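You operate a simulated robot arm through the tools that you are given. There is no shell and no other tool. Be economical: measure what you need, move in short steps, check, and stop when the job is done.

You are at the controls of a simulated robot arm. One attempt, no reset.

## Task
Put the packet that says "DRY" from the top of the blue bench on top of the little blue capped spool.

The check looks at the end state, three seconds after you hand in, the way a careful person would. Anything else that was tipped, shoved, dropped, spilled or broken makes it a failure.

## Robot
A 7-joint arm with a two-finger parallel gripper, fixed in place. Base frame: the origin is at the foot of the arm, x ahead of it, y to its left, z up; the work surface is at about z = 0. Readings come in mm, degrees, newtons and seconds.
With the tool pointing down near the work surface it reaches from about 240 to 620 mm from the base axis. Its first joint turns from -66.0 to 66.0 degrees. Payload 2.6 kg.
The tool frame sits at the grasp point between the pads (the TCP): z along the fingers, y along the line on which they close. The tips reach 30 mm beyond it. The gripper opens to 94 mm. The fingers are 28 mm wide and 10 mm thick; the gripper's body (50 by 96 mm) begins 55 mm behind the TCP.
Orientation is told as [roll, pitch, yaw] about the base's x, y, z axes, in that order, counted from this pose: with the fingers straight down and closing along the base's y, the tool's x points along the base's -x, its y along +y and its z along -z.

## Interface
- The arm moves only by the tool step_arm. Its argument "motion" is a list of rows, each a list of 7 numbers: the shift along the tool's x, y, z in units of 30 mm (1.0 is 30 mm), then the turn, a rotation vector about the tool's x, y, z in units of 8 degrees (1.0 is 8 degrees), then the finger opening in m, from 0 to 0.094. In form: [[tx, ty, tz, wx, wy, wz, claw], ...]. A call has 1 to 20 rows; each row shifts and turns the commanded pose from where the row before left it, along the tool's axes as they then stand. A call with a number of a shift or a turn outside -1 to 1 is refused whole. Each row takes 0.2 s and may step no farther than 50 mm and 8.6 degrees from the row before; otherwise, or with a gripper value out of range, the whole call is refused. Where a pose cannot be reached the arm comes as near as it can. A force on the tool above 40 N (or 10 N above the force at the start of the call, whichever is more), or a blocked arm, ends the call early, and 0.2 s more pass. Each finger travels about 72 mm/s and halts on what it meets, pressing with about 30 N; the grip force reading is that of the motor and also rises with nothing between the fingers. The clock runs only during rows and for 0.2 s after the last one: add rows that do not move to give the fingers time. It gives the time, the measured TCP pose, the force on the tool (base axes), the opening and the grip force at its end, in the units of the frame above (readings bear some noise), and new pictures: "show" is both (left out), scene, wrist or none.
- Cameras (640 x 400 px; columns grow to the right, rows downward): "scene" is fixed at [37, 441.5, 556.3]; the picture's right is [-0.71, -0.70, 0.00], its down [-0.45, 0.46, -0.76] and it looks along [0.54, -0.54, -0.65] (base axes); focal length 279 px, centre (320, 200). "wrist" rides on the gripper at [-37, 0, -58] in the tool frame; the picture's right is [0.00, -1.00, 0.00], its down [0.97, 0.00, -0.24] and it looks along [0.24, 0.00, 0.97] (tool axes); focal length 218 px, centre (320, 200).
- locate(camera, pixels): there is no depth. For up to 12 entries [column, row, z] of the newest picture of that camera ("zoom" is the newest enlarged one), the place [x, y] in the base frame at which the ray of that pixel passes the height z, good to about 2 mm. It takes no simulated time.
- enlarge(camera, box): a new picture of the part [left, top, right, bottom] of that camera's present view, enlarged. It takes no simulated time.
- sign_off(): hands the job in; it is judged then, once.

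Work in short steps. Measure before you move; look again where a grasp or a placing could have gone wrong, and mend it. You have 60 turns and 170 pictures in all, those below and enlarged ones among them. Open the gripper and draw the arm clear of the work before you hand the job in, unless the task says otherwise; then end with one line.

The tools are called after ">>>" as a command line: name --pt "numbers of a row" for each row, then --argument value for the rest, lists and objects as JSON in quotes. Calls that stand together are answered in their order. step_arm: Moves the arm, as the interface text tells. Its arguments: {"type":"object","properties":{"motion":{"type":"array"},"show":{"type":"string","enum":["both","scene","wrist","none"]}},"required":["motion"]} The other tools are called the same way: locate (camera, pixels) gives the place at which the rays of pixels pass given heights; enlarge (camera, box) takes an enlarged picture of a part of a camera's view; sign_off () hands the job in.

At the start:

```text
time: 0.0
ee_pos: [393.5, -12.8, 323.0]
orientation: [0.0, -0.1, 0.1]
contact_force: [0.2, 0.3, 0.2]
finger_gap: 93.7
finger_force: 0.0
```

scene: 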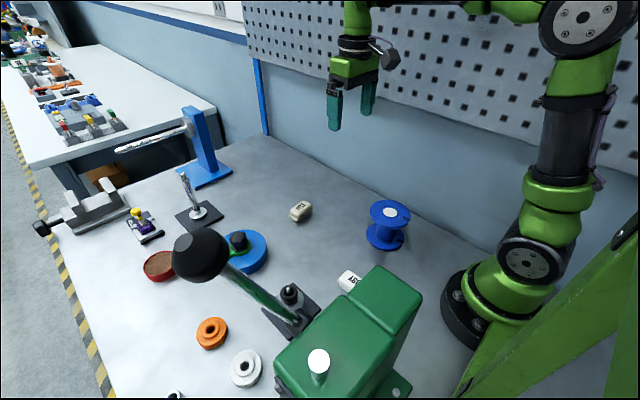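
wrist: 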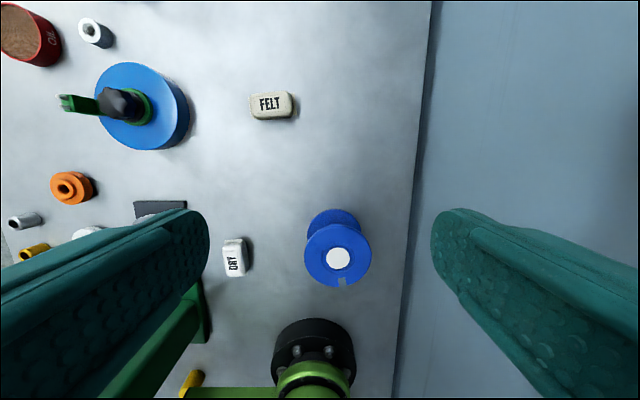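

The wrist view shows the DRY packet near (235,258) and the blue spool near (338,255). I'll enlarge both and measure them.

>>> enlarge --camera "wrist" --box '[190, 180, 400, 320]'

>>> enlarge --camera "scene" --box '[260, 180, 460, 310]'

>>> locate --camera "wrist" --pixels '[[224, 241, 20], [244, 238, 20], [227, 277, 20], [247, 274, 20], [338, 258, 60], [338, 258, 50], [305, 255, 60], [371, 252, 60], [338, 222, 60], [338, 287, 60]]'

>>> locate --camera "scene" --pixels '[[390, 212, 50], [390, 212, 60], [390, 212, 70], [349, 281, 20], [349, 281, 0], [385, 240, 0]]'

```text
2.86 times, centred on (295, 250) of wrist
```

zoom: 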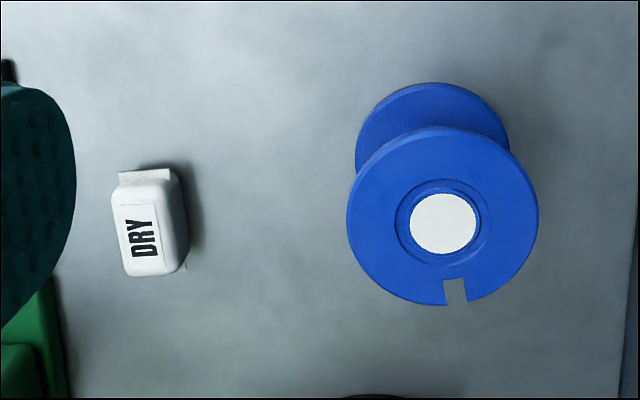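

```text
3.08 times, centred on (360, 245) of scene
```

zoom: 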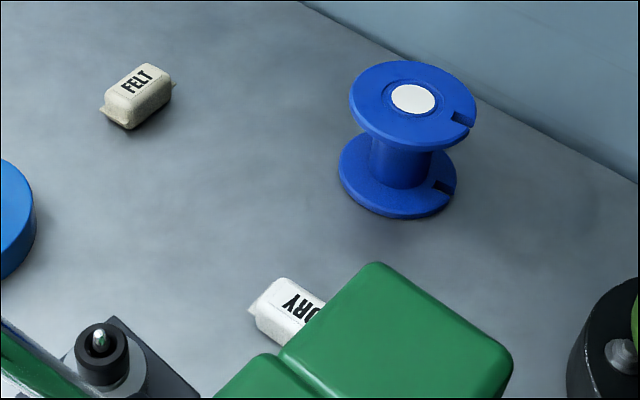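

```text
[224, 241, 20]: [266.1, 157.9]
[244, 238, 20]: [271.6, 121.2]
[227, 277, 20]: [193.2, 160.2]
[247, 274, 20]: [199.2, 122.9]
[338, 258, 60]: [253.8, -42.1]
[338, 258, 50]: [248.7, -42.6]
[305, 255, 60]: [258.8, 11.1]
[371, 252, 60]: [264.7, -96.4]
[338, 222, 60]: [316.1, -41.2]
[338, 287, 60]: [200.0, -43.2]
```

```text
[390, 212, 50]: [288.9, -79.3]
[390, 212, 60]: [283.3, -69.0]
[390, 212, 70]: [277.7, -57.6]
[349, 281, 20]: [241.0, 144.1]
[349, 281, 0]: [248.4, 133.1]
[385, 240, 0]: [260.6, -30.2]
```

The spool top triangulates to about z=84 at (267,-41), and the packet is near (238,142), close to the green machine. I'll move to get a clear look from above, staying high.

>>> step_arm --pt "0.6 0.95 0 0 0 0 0.094" --pt "0.6 0.95 0 0 0 0 0.094" --pt "0.6 0.95 0 0 0 0 0.094" --pt "0.6 0.95 0 0 0 0 0.094" --pt "0.6 0.95 0 0 0 0 0.094" --pt "0 0 0 0 0 0 0.094"

```text
time: 1.4
ee_pos: [304.8, 130.9, 321.8]
orientation: [-0.1, 0.0, 0.0]
contact_force: [0.0, 0.2, 0.9]
finger_gap: 94.2
finger_force: 0.1
```

scene: 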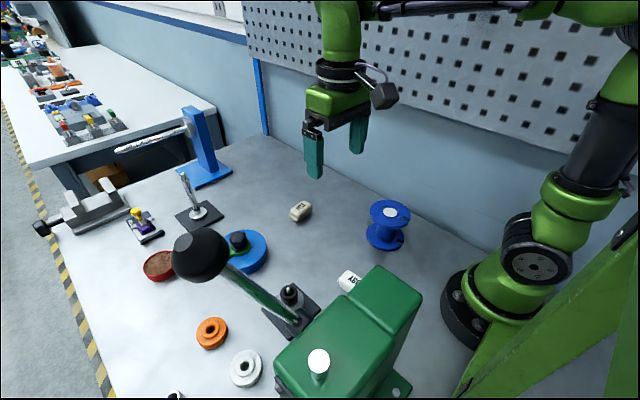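
wrist: 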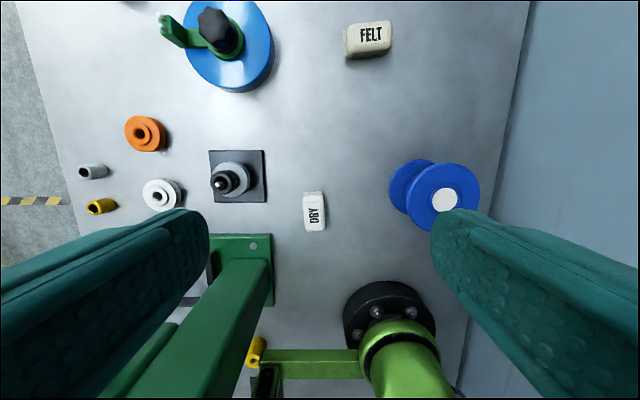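

The green press sits left of the packet in this view, and its column rises toward the camera. I'll enlarge it to measure its clearance and height.

>>> enlarge --camera "wrist" --box '[80, 170, 400, 400]'

>>> enlarge --camera "scene" --box '[160, 220, 440, 400]'

>>> locate --camera "wrist" --pixels '[[303, 195, 25], [325, 195, 25], [304, 230, 25], [326, 229, 25], [272, 234, 10], [274, 305, 10], [269, 262, 100], [269, 262, 10], [444, 200, 84], [304, 230, 0], [326, 192, 0]]'

>>> locate --camera "scene" --pixels '[[376, 266, 100], [376, 266, 150], [376, 266, 200], [422, 292, 150], [275, 355, 150], [422, 292, 200], [275, 355, 200], [350, 370, 150], [350, 370, 200]]'

```text
1.74 times, centred on (240, 285) of wrist
```

zoom: 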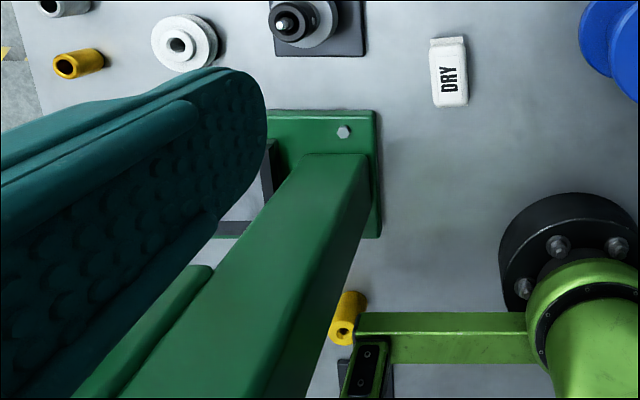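

```text
2.22 times, centred on (300, 310) of scene
```

zoom: 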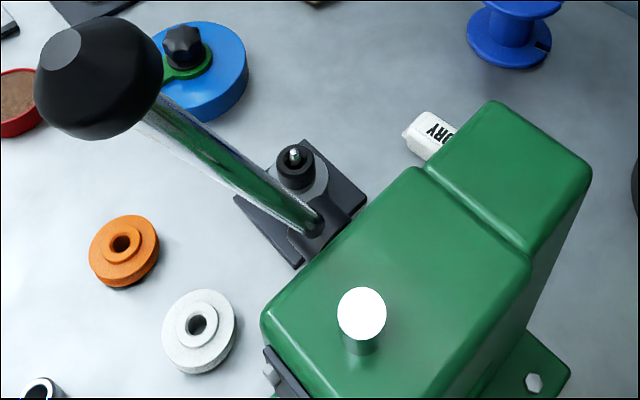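

```text
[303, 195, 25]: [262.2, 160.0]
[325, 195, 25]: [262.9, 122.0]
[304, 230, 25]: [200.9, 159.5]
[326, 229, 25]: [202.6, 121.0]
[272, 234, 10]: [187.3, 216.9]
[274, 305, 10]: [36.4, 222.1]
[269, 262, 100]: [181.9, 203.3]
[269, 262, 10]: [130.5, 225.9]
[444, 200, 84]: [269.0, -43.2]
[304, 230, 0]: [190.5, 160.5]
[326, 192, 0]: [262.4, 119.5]
```

```text
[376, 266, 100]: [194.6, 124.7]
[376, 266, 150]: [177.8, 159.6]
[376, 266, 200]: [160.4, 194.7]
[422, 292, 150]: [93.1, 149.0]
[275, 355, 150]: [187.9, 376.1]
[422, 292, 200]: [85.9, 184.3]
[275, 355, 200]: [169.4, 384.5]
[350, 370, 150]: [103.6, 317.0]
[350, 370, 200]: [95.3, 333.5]
```

The press stays at x<190, y>205, and the packet spans x 201–263, y 121–160, so a grasp along y has room. I'll move over (232,140) and go down to z≈130 for a check.

>>> step_arm --pt "0.8 0.1 0 0 0 0 0.074" --pt "0.8 0.1 0 0 0 0 0.074" --pt "0.8 0.1 0 0 0 0 0.074" --pt "0 0 0.9 0 0 0 0.074" --pt "0 0 0.9 0 0 0 0.074" --pt "0 0 0.9 0 0 0 0.074" --pt "0 0 0.9 0 0 0 0.074" --pt "0 0 0.9 0 0 0 0.074" --pt "0 0 0.9 0 0 0 0.074" --pt "0 0 0.9 0 0 0 0.074" --pt "0 0 0 0 0 0 0.074"

```text
time: 3.8
ee_pos: [230.2, 139.6, 133.9]
orientation: [-0.1, 0.0, -0.1]
contact_force: [0.9, -0.1, -0.1]
finger_gap: 74.0
finger_force: 0.2
```

scene: 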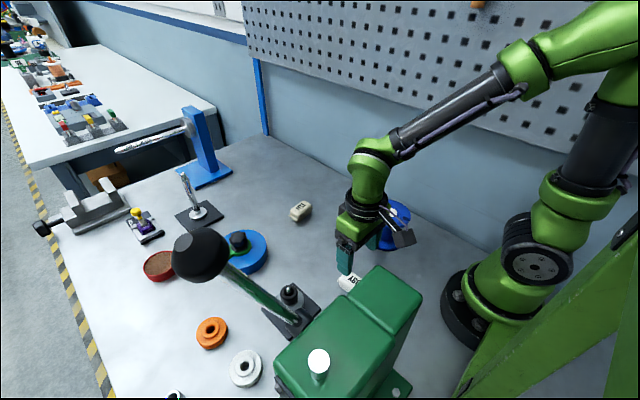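
wrist: 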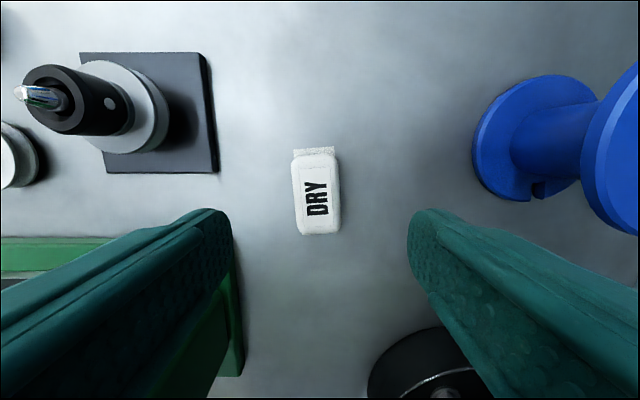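

Now the packet is clear at (293–341, 148–235). I'll measure it from here, along with the edge of the nearby dark block.

>>> locate --camera "wrist" --pixels '[[293, 155, 18], [336, 155, 18], [298, 235, 18], [341, 232, 18], [317, 195, 18], [318, 195, 25], [293, 148, 3], [334, 147, 3], [210, 53, 10], [218, 172, 10], [240, 375, 5]]'

>>> enlarge --camera "wrist" --box '[240, 120, 400, 260]'

>>> enlarge --camera "scene" --box '[300, 220, 420, 300]'

```text
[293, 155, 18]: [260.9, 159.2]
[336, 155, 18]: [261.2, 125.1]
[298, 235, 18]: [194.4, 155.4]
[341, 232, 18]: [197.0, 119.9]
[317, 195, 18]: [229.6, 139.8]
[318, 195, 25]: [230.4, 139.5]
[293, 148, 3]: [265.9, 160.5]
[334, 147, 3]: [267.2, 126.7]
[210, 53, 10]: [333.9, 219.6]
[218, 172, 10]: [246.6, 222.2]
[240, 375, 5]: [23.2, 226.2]
```

```text
2.86 times, centred on (320, 190) of wrist
```

zoom: 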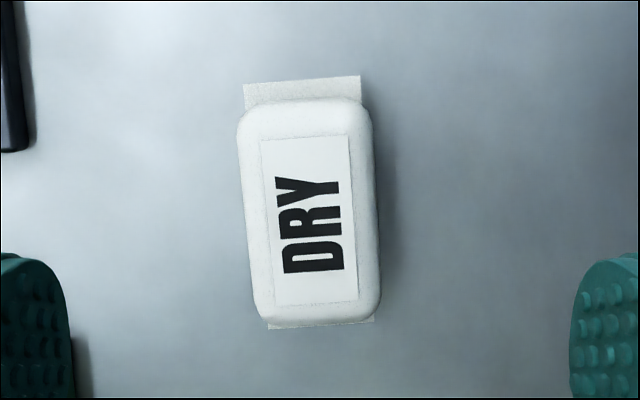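

```text
5.00 times, centred on (360, 260) of scene
```

zoom: 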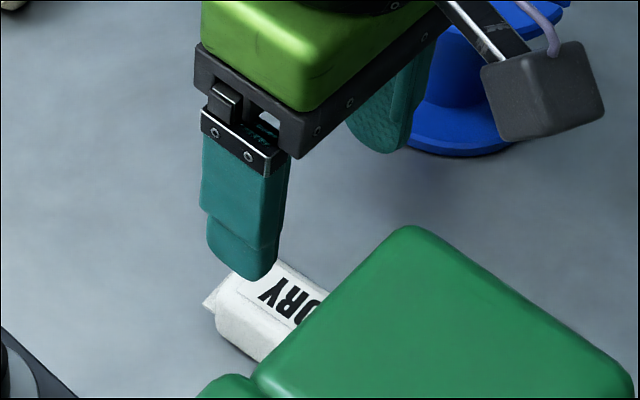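

The packet centre is (230,139.5) with its long axis yawed about +3.7°, so I'll turn to match and lower to z≈36 with the fingers open.

>>> step_arm --pt "0 0 0.5 0 0 -0.46 0.07" --pt "0 0 0.8 0 0 0 0.07" --pt "0 0 0.8 0 0 0 0.07" --pt "0 0 0.6 0 0 0 0.07" --pt "0 0 0.5 0 0 0 0.07" --pt "0 0 0 0 0 0 0.07"

```text
time: 5.2
ee_pos: [232.1, 139.2, 36.9]
orientation: [0.1, 0.0, 3.7]
contact_force: [0.4, 0.4, -1.7]
finger_gap: 70.0
finger_force: 0.0
```

scene: 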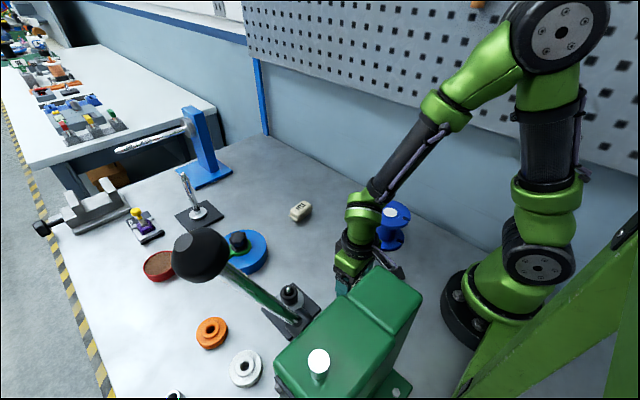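
wrist: 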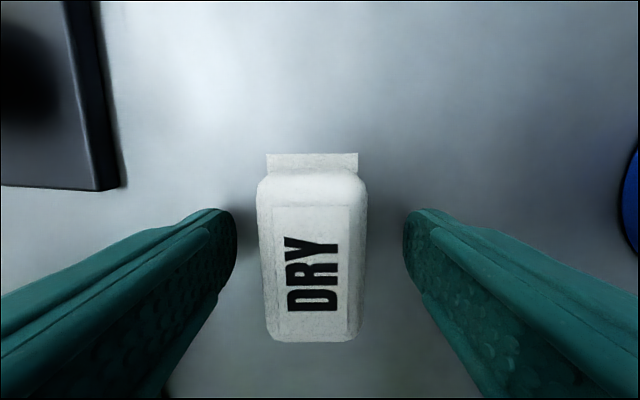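

The packet sits between the fingers about 2.5 mm toward +y, so I'll nudge that way and close.

>>> step_arm --pt "0 0.08 0 0 0 0 0.07" --pt "0 0 0 0 0 0 0.05" --pt "0 0 0 0 0 0 0.036" --pt "0 0 0 0 0 0 0.025" --pt "0 0 0 0 0 0 0.02" --pt "0 0 0 0 0 0 0.02" --pt "0 0 0 0 0 0 0.02"

```text
time: 6.8
ee_pos: [231.7, 141.1, 37.6]
orientation: [0.0, 0.1, 3.6]
contact_force: [1.0, -0.7, 0.2]
finger_gap: 38.9
finger_force: 30.6
```

scene: 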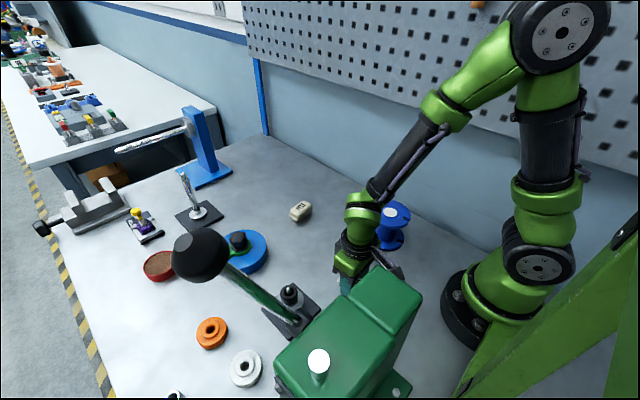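
wrist: 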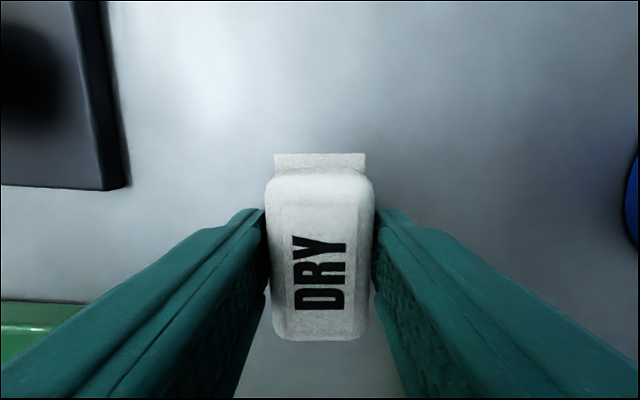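

Both fingers grip the packet at 38.9 mm. I'll lift straight up by about 150 mm.

>>> step_arm --pt "0 0 -0.3 0 0 0 0.02" --pt "0 0 -0.5 0 0 0 0.02" --pt "0 0 -0.7 0 0 0 0.02" --pt "0 0 -0.8 0 0 0 0.02" --pt "0 0 -0.8 0 0 0 0.02" --pt "0 0 -0.8 0 0 0 0.02" --pt "0 0 -0.8 0 0 0 0.02" --pt "0 0 -0.5 0 0 0 0.02" --pt "0 0 0 0 0 0 0.02"

```text
time: 8.8
ee_pos: [231.1, 141.1, 194.5]
orientation: [0.1, 0.0, 3.6]
contact_force: [0.4, 0.6, -0.4]
finger_gap: 34.9
finger_force: 29.9
```

scene: 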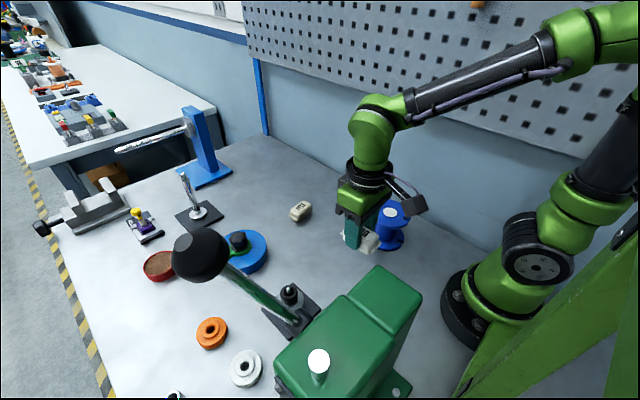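
wrist: 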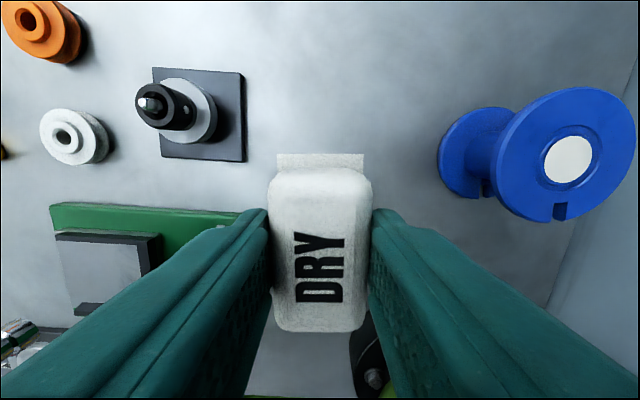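

The packet is lifted, but the gap fell to 34.9 mm. I'll check how it hangs and measure the spool again from here (label near (568,160)).

>>> enlarge --camera "scene" --box '[310, 180, 450, 270]'

>>> locate --camera "wrist" --pixels '[[568, 160, 84], [568, 160, 80], [568, 160, 90]]'

>>> locate --camera "scene" --pixels '[[389, 212, 80], [389, 212, 84], [389, 212, 90]]'

```text
4.44 times, centred on (380, 225) of scene
```

zoom: 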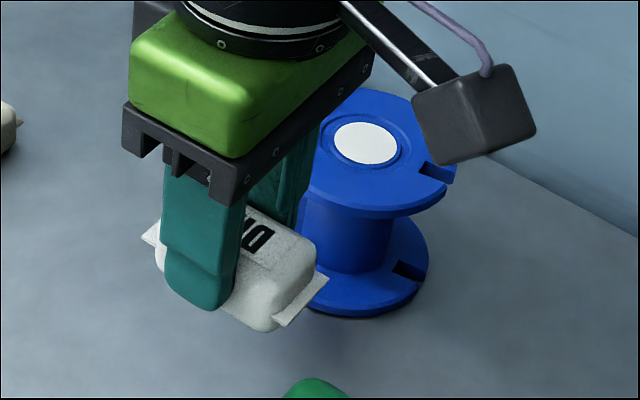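

```text
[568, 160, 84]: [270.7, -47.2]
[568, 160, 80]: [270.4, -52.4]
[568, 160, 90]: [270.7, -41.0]
```

```text
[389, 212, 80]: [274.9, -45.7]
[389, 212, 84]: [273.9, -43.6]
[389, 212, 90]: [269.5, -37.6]
```

The spool top centre is about (271,-42) at z≈87 and the packet hangs level. I'll carry it across at the present height.

>>> step_arm --pt "-0.06 -0.4 0 0 0 0 0.02" --pt "-0.12 -0.77 0 0 0 0 0.02" --pt "-0.12 -0.77 0 0 0 0 0.02" --pt "-0.12 -0.77 0 0 0 0 0.02" --pt "-0.12 -0.77 0 0 0 0 0.02" --pt "-0.12 -0.77 0 0 0 0 0.02" --pt "-0.12 -0.77 0 0 0 0 0.02" --pt "-0.12 -0.77 0 0 0 0 0.02" --pt "-0.05 -0.38 0 0 0 0 0.02" --pt "0 0 0 0 0 0 0.02" --pt "0 0 0 0 0 0 0.02"

```text
time: 11.2
ee_pos: [271.2, -40.7, 193.0]
orientation: [0.0, 0.0, 3.6]
contact_force: [-0.6, 0.2, -0.9]
finger_gap: 34.9
finger_force: 30.5
```

scene: 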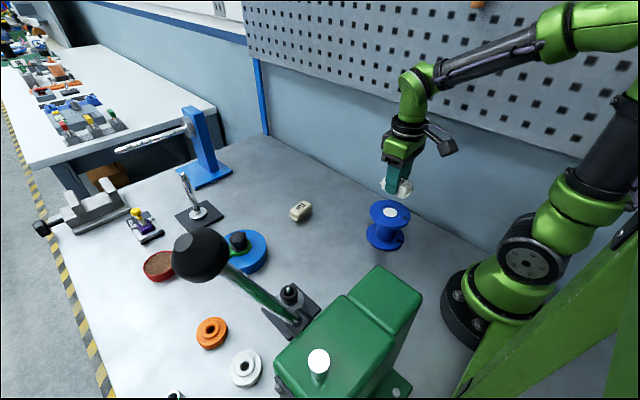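
wrist: 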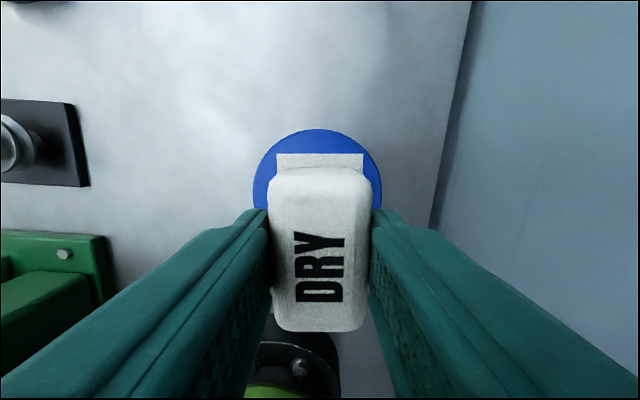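

The packet is over the spool, and the blue flange shows at columns 253–381 with its far edge at row 129. I'll check the flange position, then lower to about 12 mm above contact.

>>> locate --camera "wrist" --pixels '[[317, 129, 87], [253, 190, 87], [381, 190, 87]]'

>>> step_arm --pt "0 0 0.5 0 0 0 0.02" --pt "0 0 0.7 0 0 0 0.02" --pt "0 0 0.5 0 0 0 0.02" --pt "0 0 0.2 0 0 0 0.02" --pt "0 0 0 0 0 0 0.02"

>>> enlarge --camera "scene" --box '[330, 150, 450, 260]'

```text
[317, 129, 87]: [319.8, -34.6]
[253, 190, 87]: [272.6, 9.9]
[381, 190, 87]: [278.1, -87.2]
```

```text
time: 12.4
ee_pos: [270.2, -40.3, 135.5]
orientation: [0.0, 0.0, 3.7]
contact_force: [0.2, -0.7, -0.3]
finger_gap: 34.9
finger_force: 29.6
```

scene: 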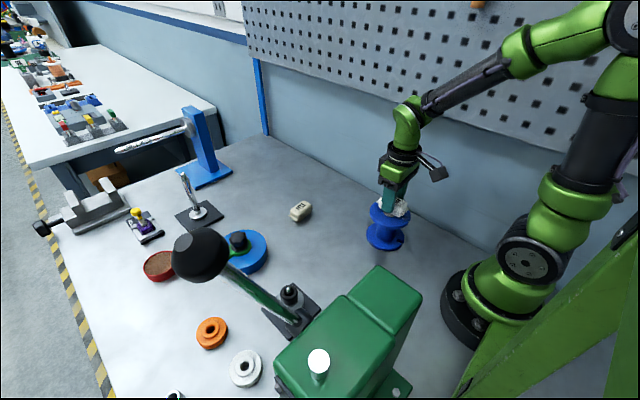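
wrist: 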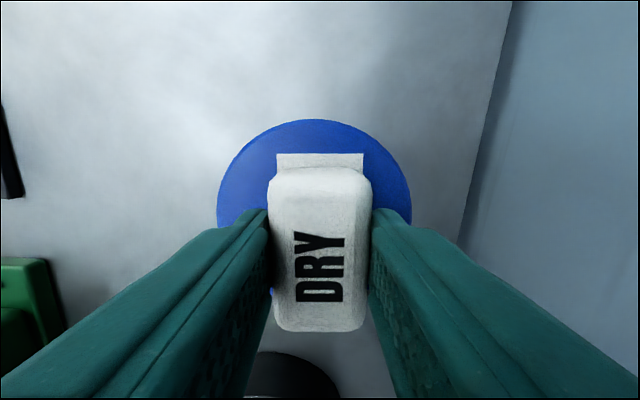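

```text
3.64 times, centred on (390, 205) of scene
```

zoom: 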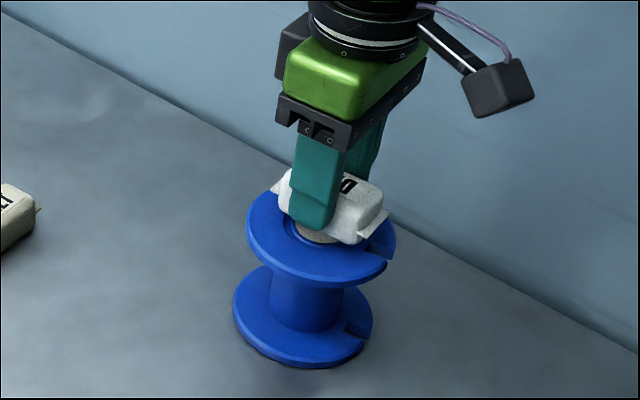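

It's centred and just above the flange. I'll lower in small steps and watch for contact force.

>>> step_arm --pt "0 0 0.1 0 0 0 0.02" --pt "0 0 0.1 0 0 0 0.02" --pt "0 0 0.07 0 0 0 0.02" --pt "0 0 0 0 0 0 0.02" --show "scene"

>>> enlarge --camera "scene" --box '[350, 180, 430, 240]'

```text
time: 13.4
ee_pos: [272.4, -40.9, 129.8]
orientation: [0.1, -0.2, 3.6]
contact_force: [-4.1, -0.8, 27.3]
finger_gap: 35.1
finger_force: 29.8
```

scene: 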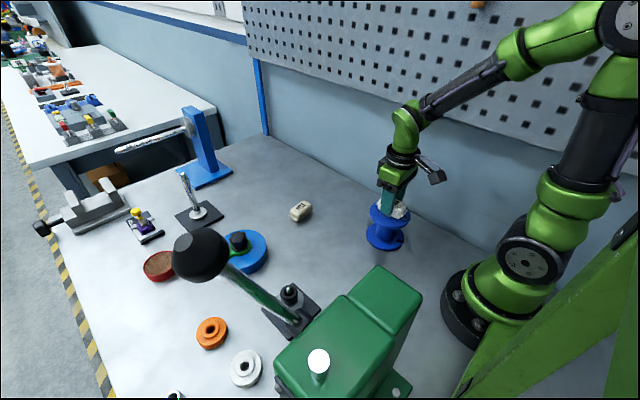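

```text
6.67 times, centred on (390, 210) of scene
```

zoom: 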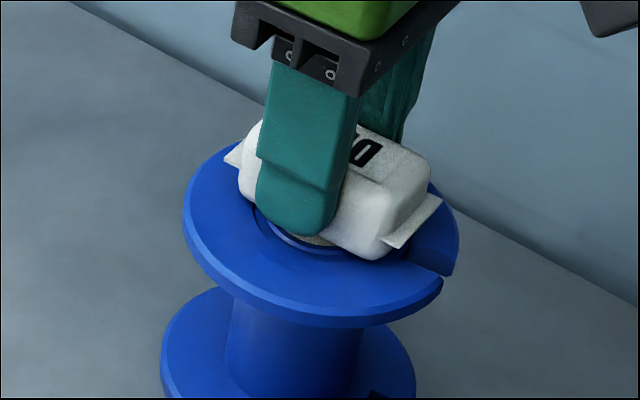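

Contact is made at 27 N. I'll ease up about 2 mm and open the fingers gradually.

>>> step_arm --pt "0 0 -0.06 0 0 0 0.02" --pt "0 0 0 0 0 0 0.034" --pt "0 0 0 0 0 0 0.038" --pt "0 0 0 0 0 0 0.044" --pt "0 0 0 0 0 0 0.052" --pt "0 0 0 0 0 0 0.062" --pt "0 0 0 0 0 0 0.062"

>>> enlarge --camera "scene" --box '[350, 180, 430, 240]'

```text
time: 15.0
ee_pos: [271.1, -42.8, 129.2]
orientation: [0.0, -0.1, 3.6]
contact_force: [-0.2, 0.6, 0.1]
finger_gap: 62.0
finger_force: 0.1
```

scene: 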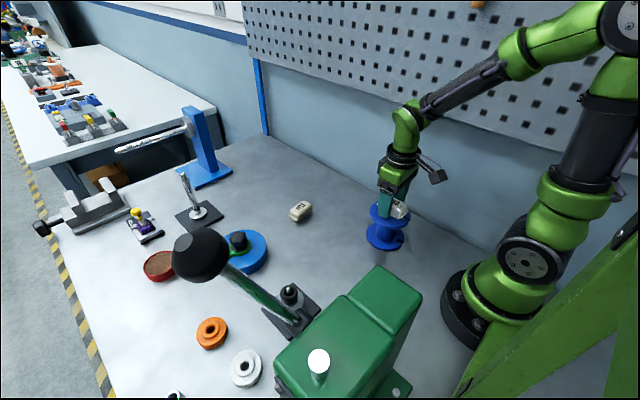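
wrist: 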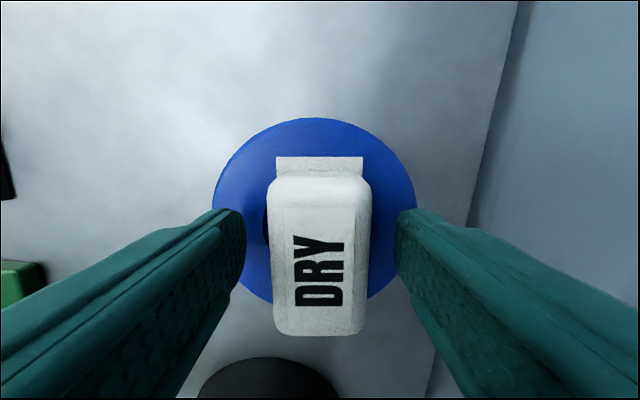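

```text
6.67 times, centred on (390, 210) of scene
```

zoom: 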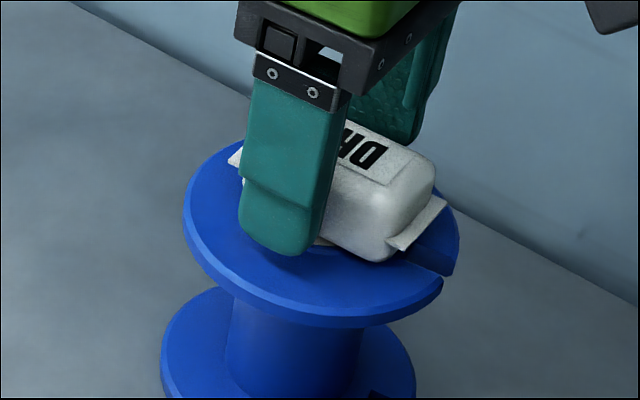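

The packet is released and resting on the flange. I'll raise straight up, then check.

>>> step_arm --pt "0 0 -0.3 0 0 0 0.065" --pt "0 0 -0.6 0 0 0 0.065" --pt "0 0 -0.9 0 0 0 0.065" --pt "0 0 -0.9 0 0 0 0.065" --pt "0 0 -0.9 0 0 0 0.065" --pt "0 0 -0.9 0 0 0 0.065" --pt "-0.8 0 -0.8 0 0 0 0.065" --pt "-0.8 0 0 0 0 0 0.065" --pt "0 0 0 0 0 0 0.065"

>>> enlarge --camera "scene" --box '[340, 170, 440, 260]'

>>> enlarge --camera "wrist" --box '[220, 130, 420, 330]'

```text
time: 17.0
ee_pos: [318.8, -39.5, 289.4]
orientation: [0.0, 0.0, 3.7]
contact_force: [-1.1, -0.3, 0.0]
finger_gap: 64.8
finger_force: 0.2
```

scene: 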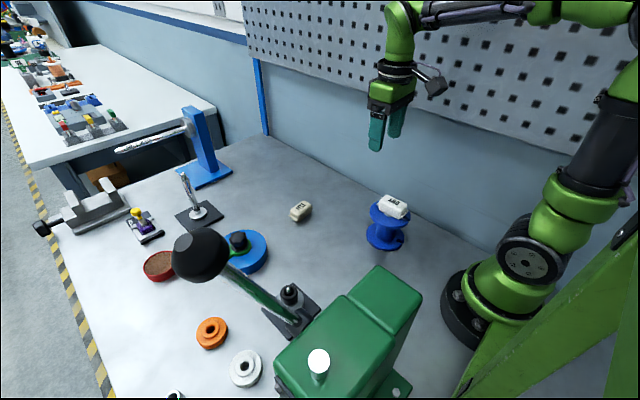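
wrist: 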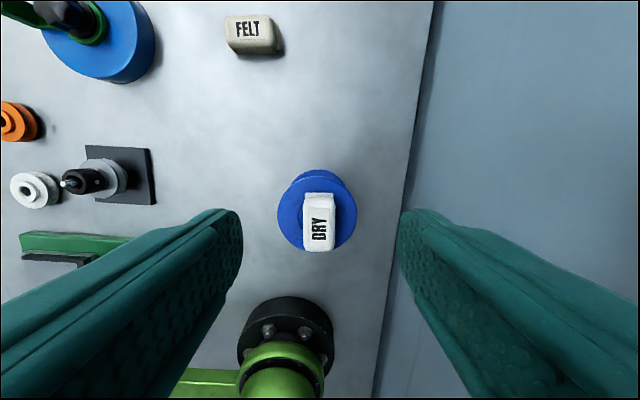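

```text
4.44 times, centred on (390, 215) of scene
```

zoom: 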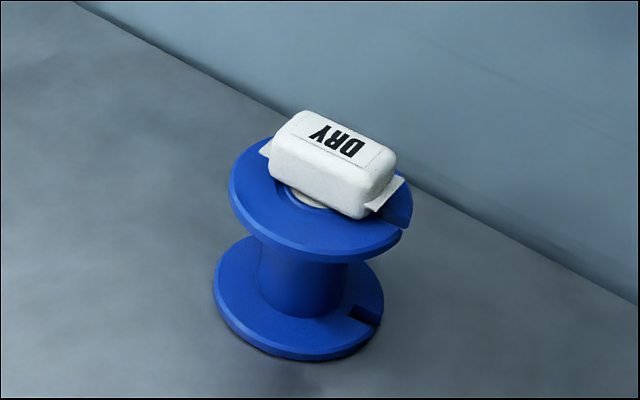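

```text
2.00 times, centred on (320, 230) of wrist
```

zoom: 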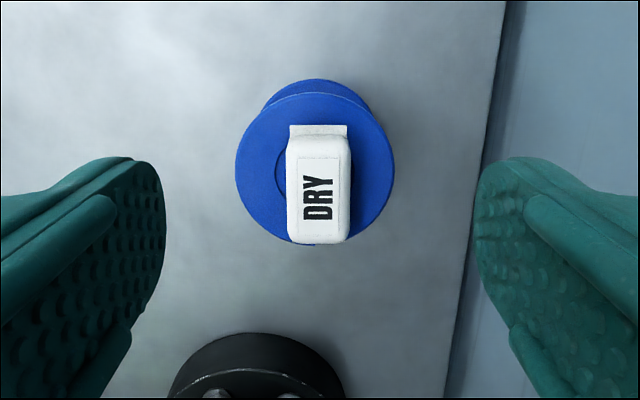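

The packet rests flat on the spool, though it looks a bit toward -x. I'll measure the offset before handing in.

>>> locate --camera "zoom" --pixels '[[318, 133, 106], [318, 238, 108], [287, 190, 108], [350, 190, 108], [315, 93, 87], [315, 245, 87], [236, 170, 87], [395, 170, 87]]'

```text
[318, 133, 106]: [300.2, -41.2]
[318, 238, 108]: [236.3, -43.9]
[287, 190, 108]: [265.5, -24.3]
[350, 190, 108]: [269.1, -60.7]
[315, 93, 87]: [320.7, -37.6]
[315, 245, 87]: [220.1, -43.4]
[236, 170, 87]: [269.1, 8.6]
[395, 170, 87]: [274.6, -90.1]
```

The packet centre (268,-42) is within 3 mm of the spool's centre (271,-41), nothing else has moved, and the arm is clear with the gripper open. I'm handing in.

>>> sign_off

```text
The job is handed in.
```

The DRY packet is lying flat on top of the blue capped spool, about 3 mm off centre, and in the last pictures nothing else had been moved.
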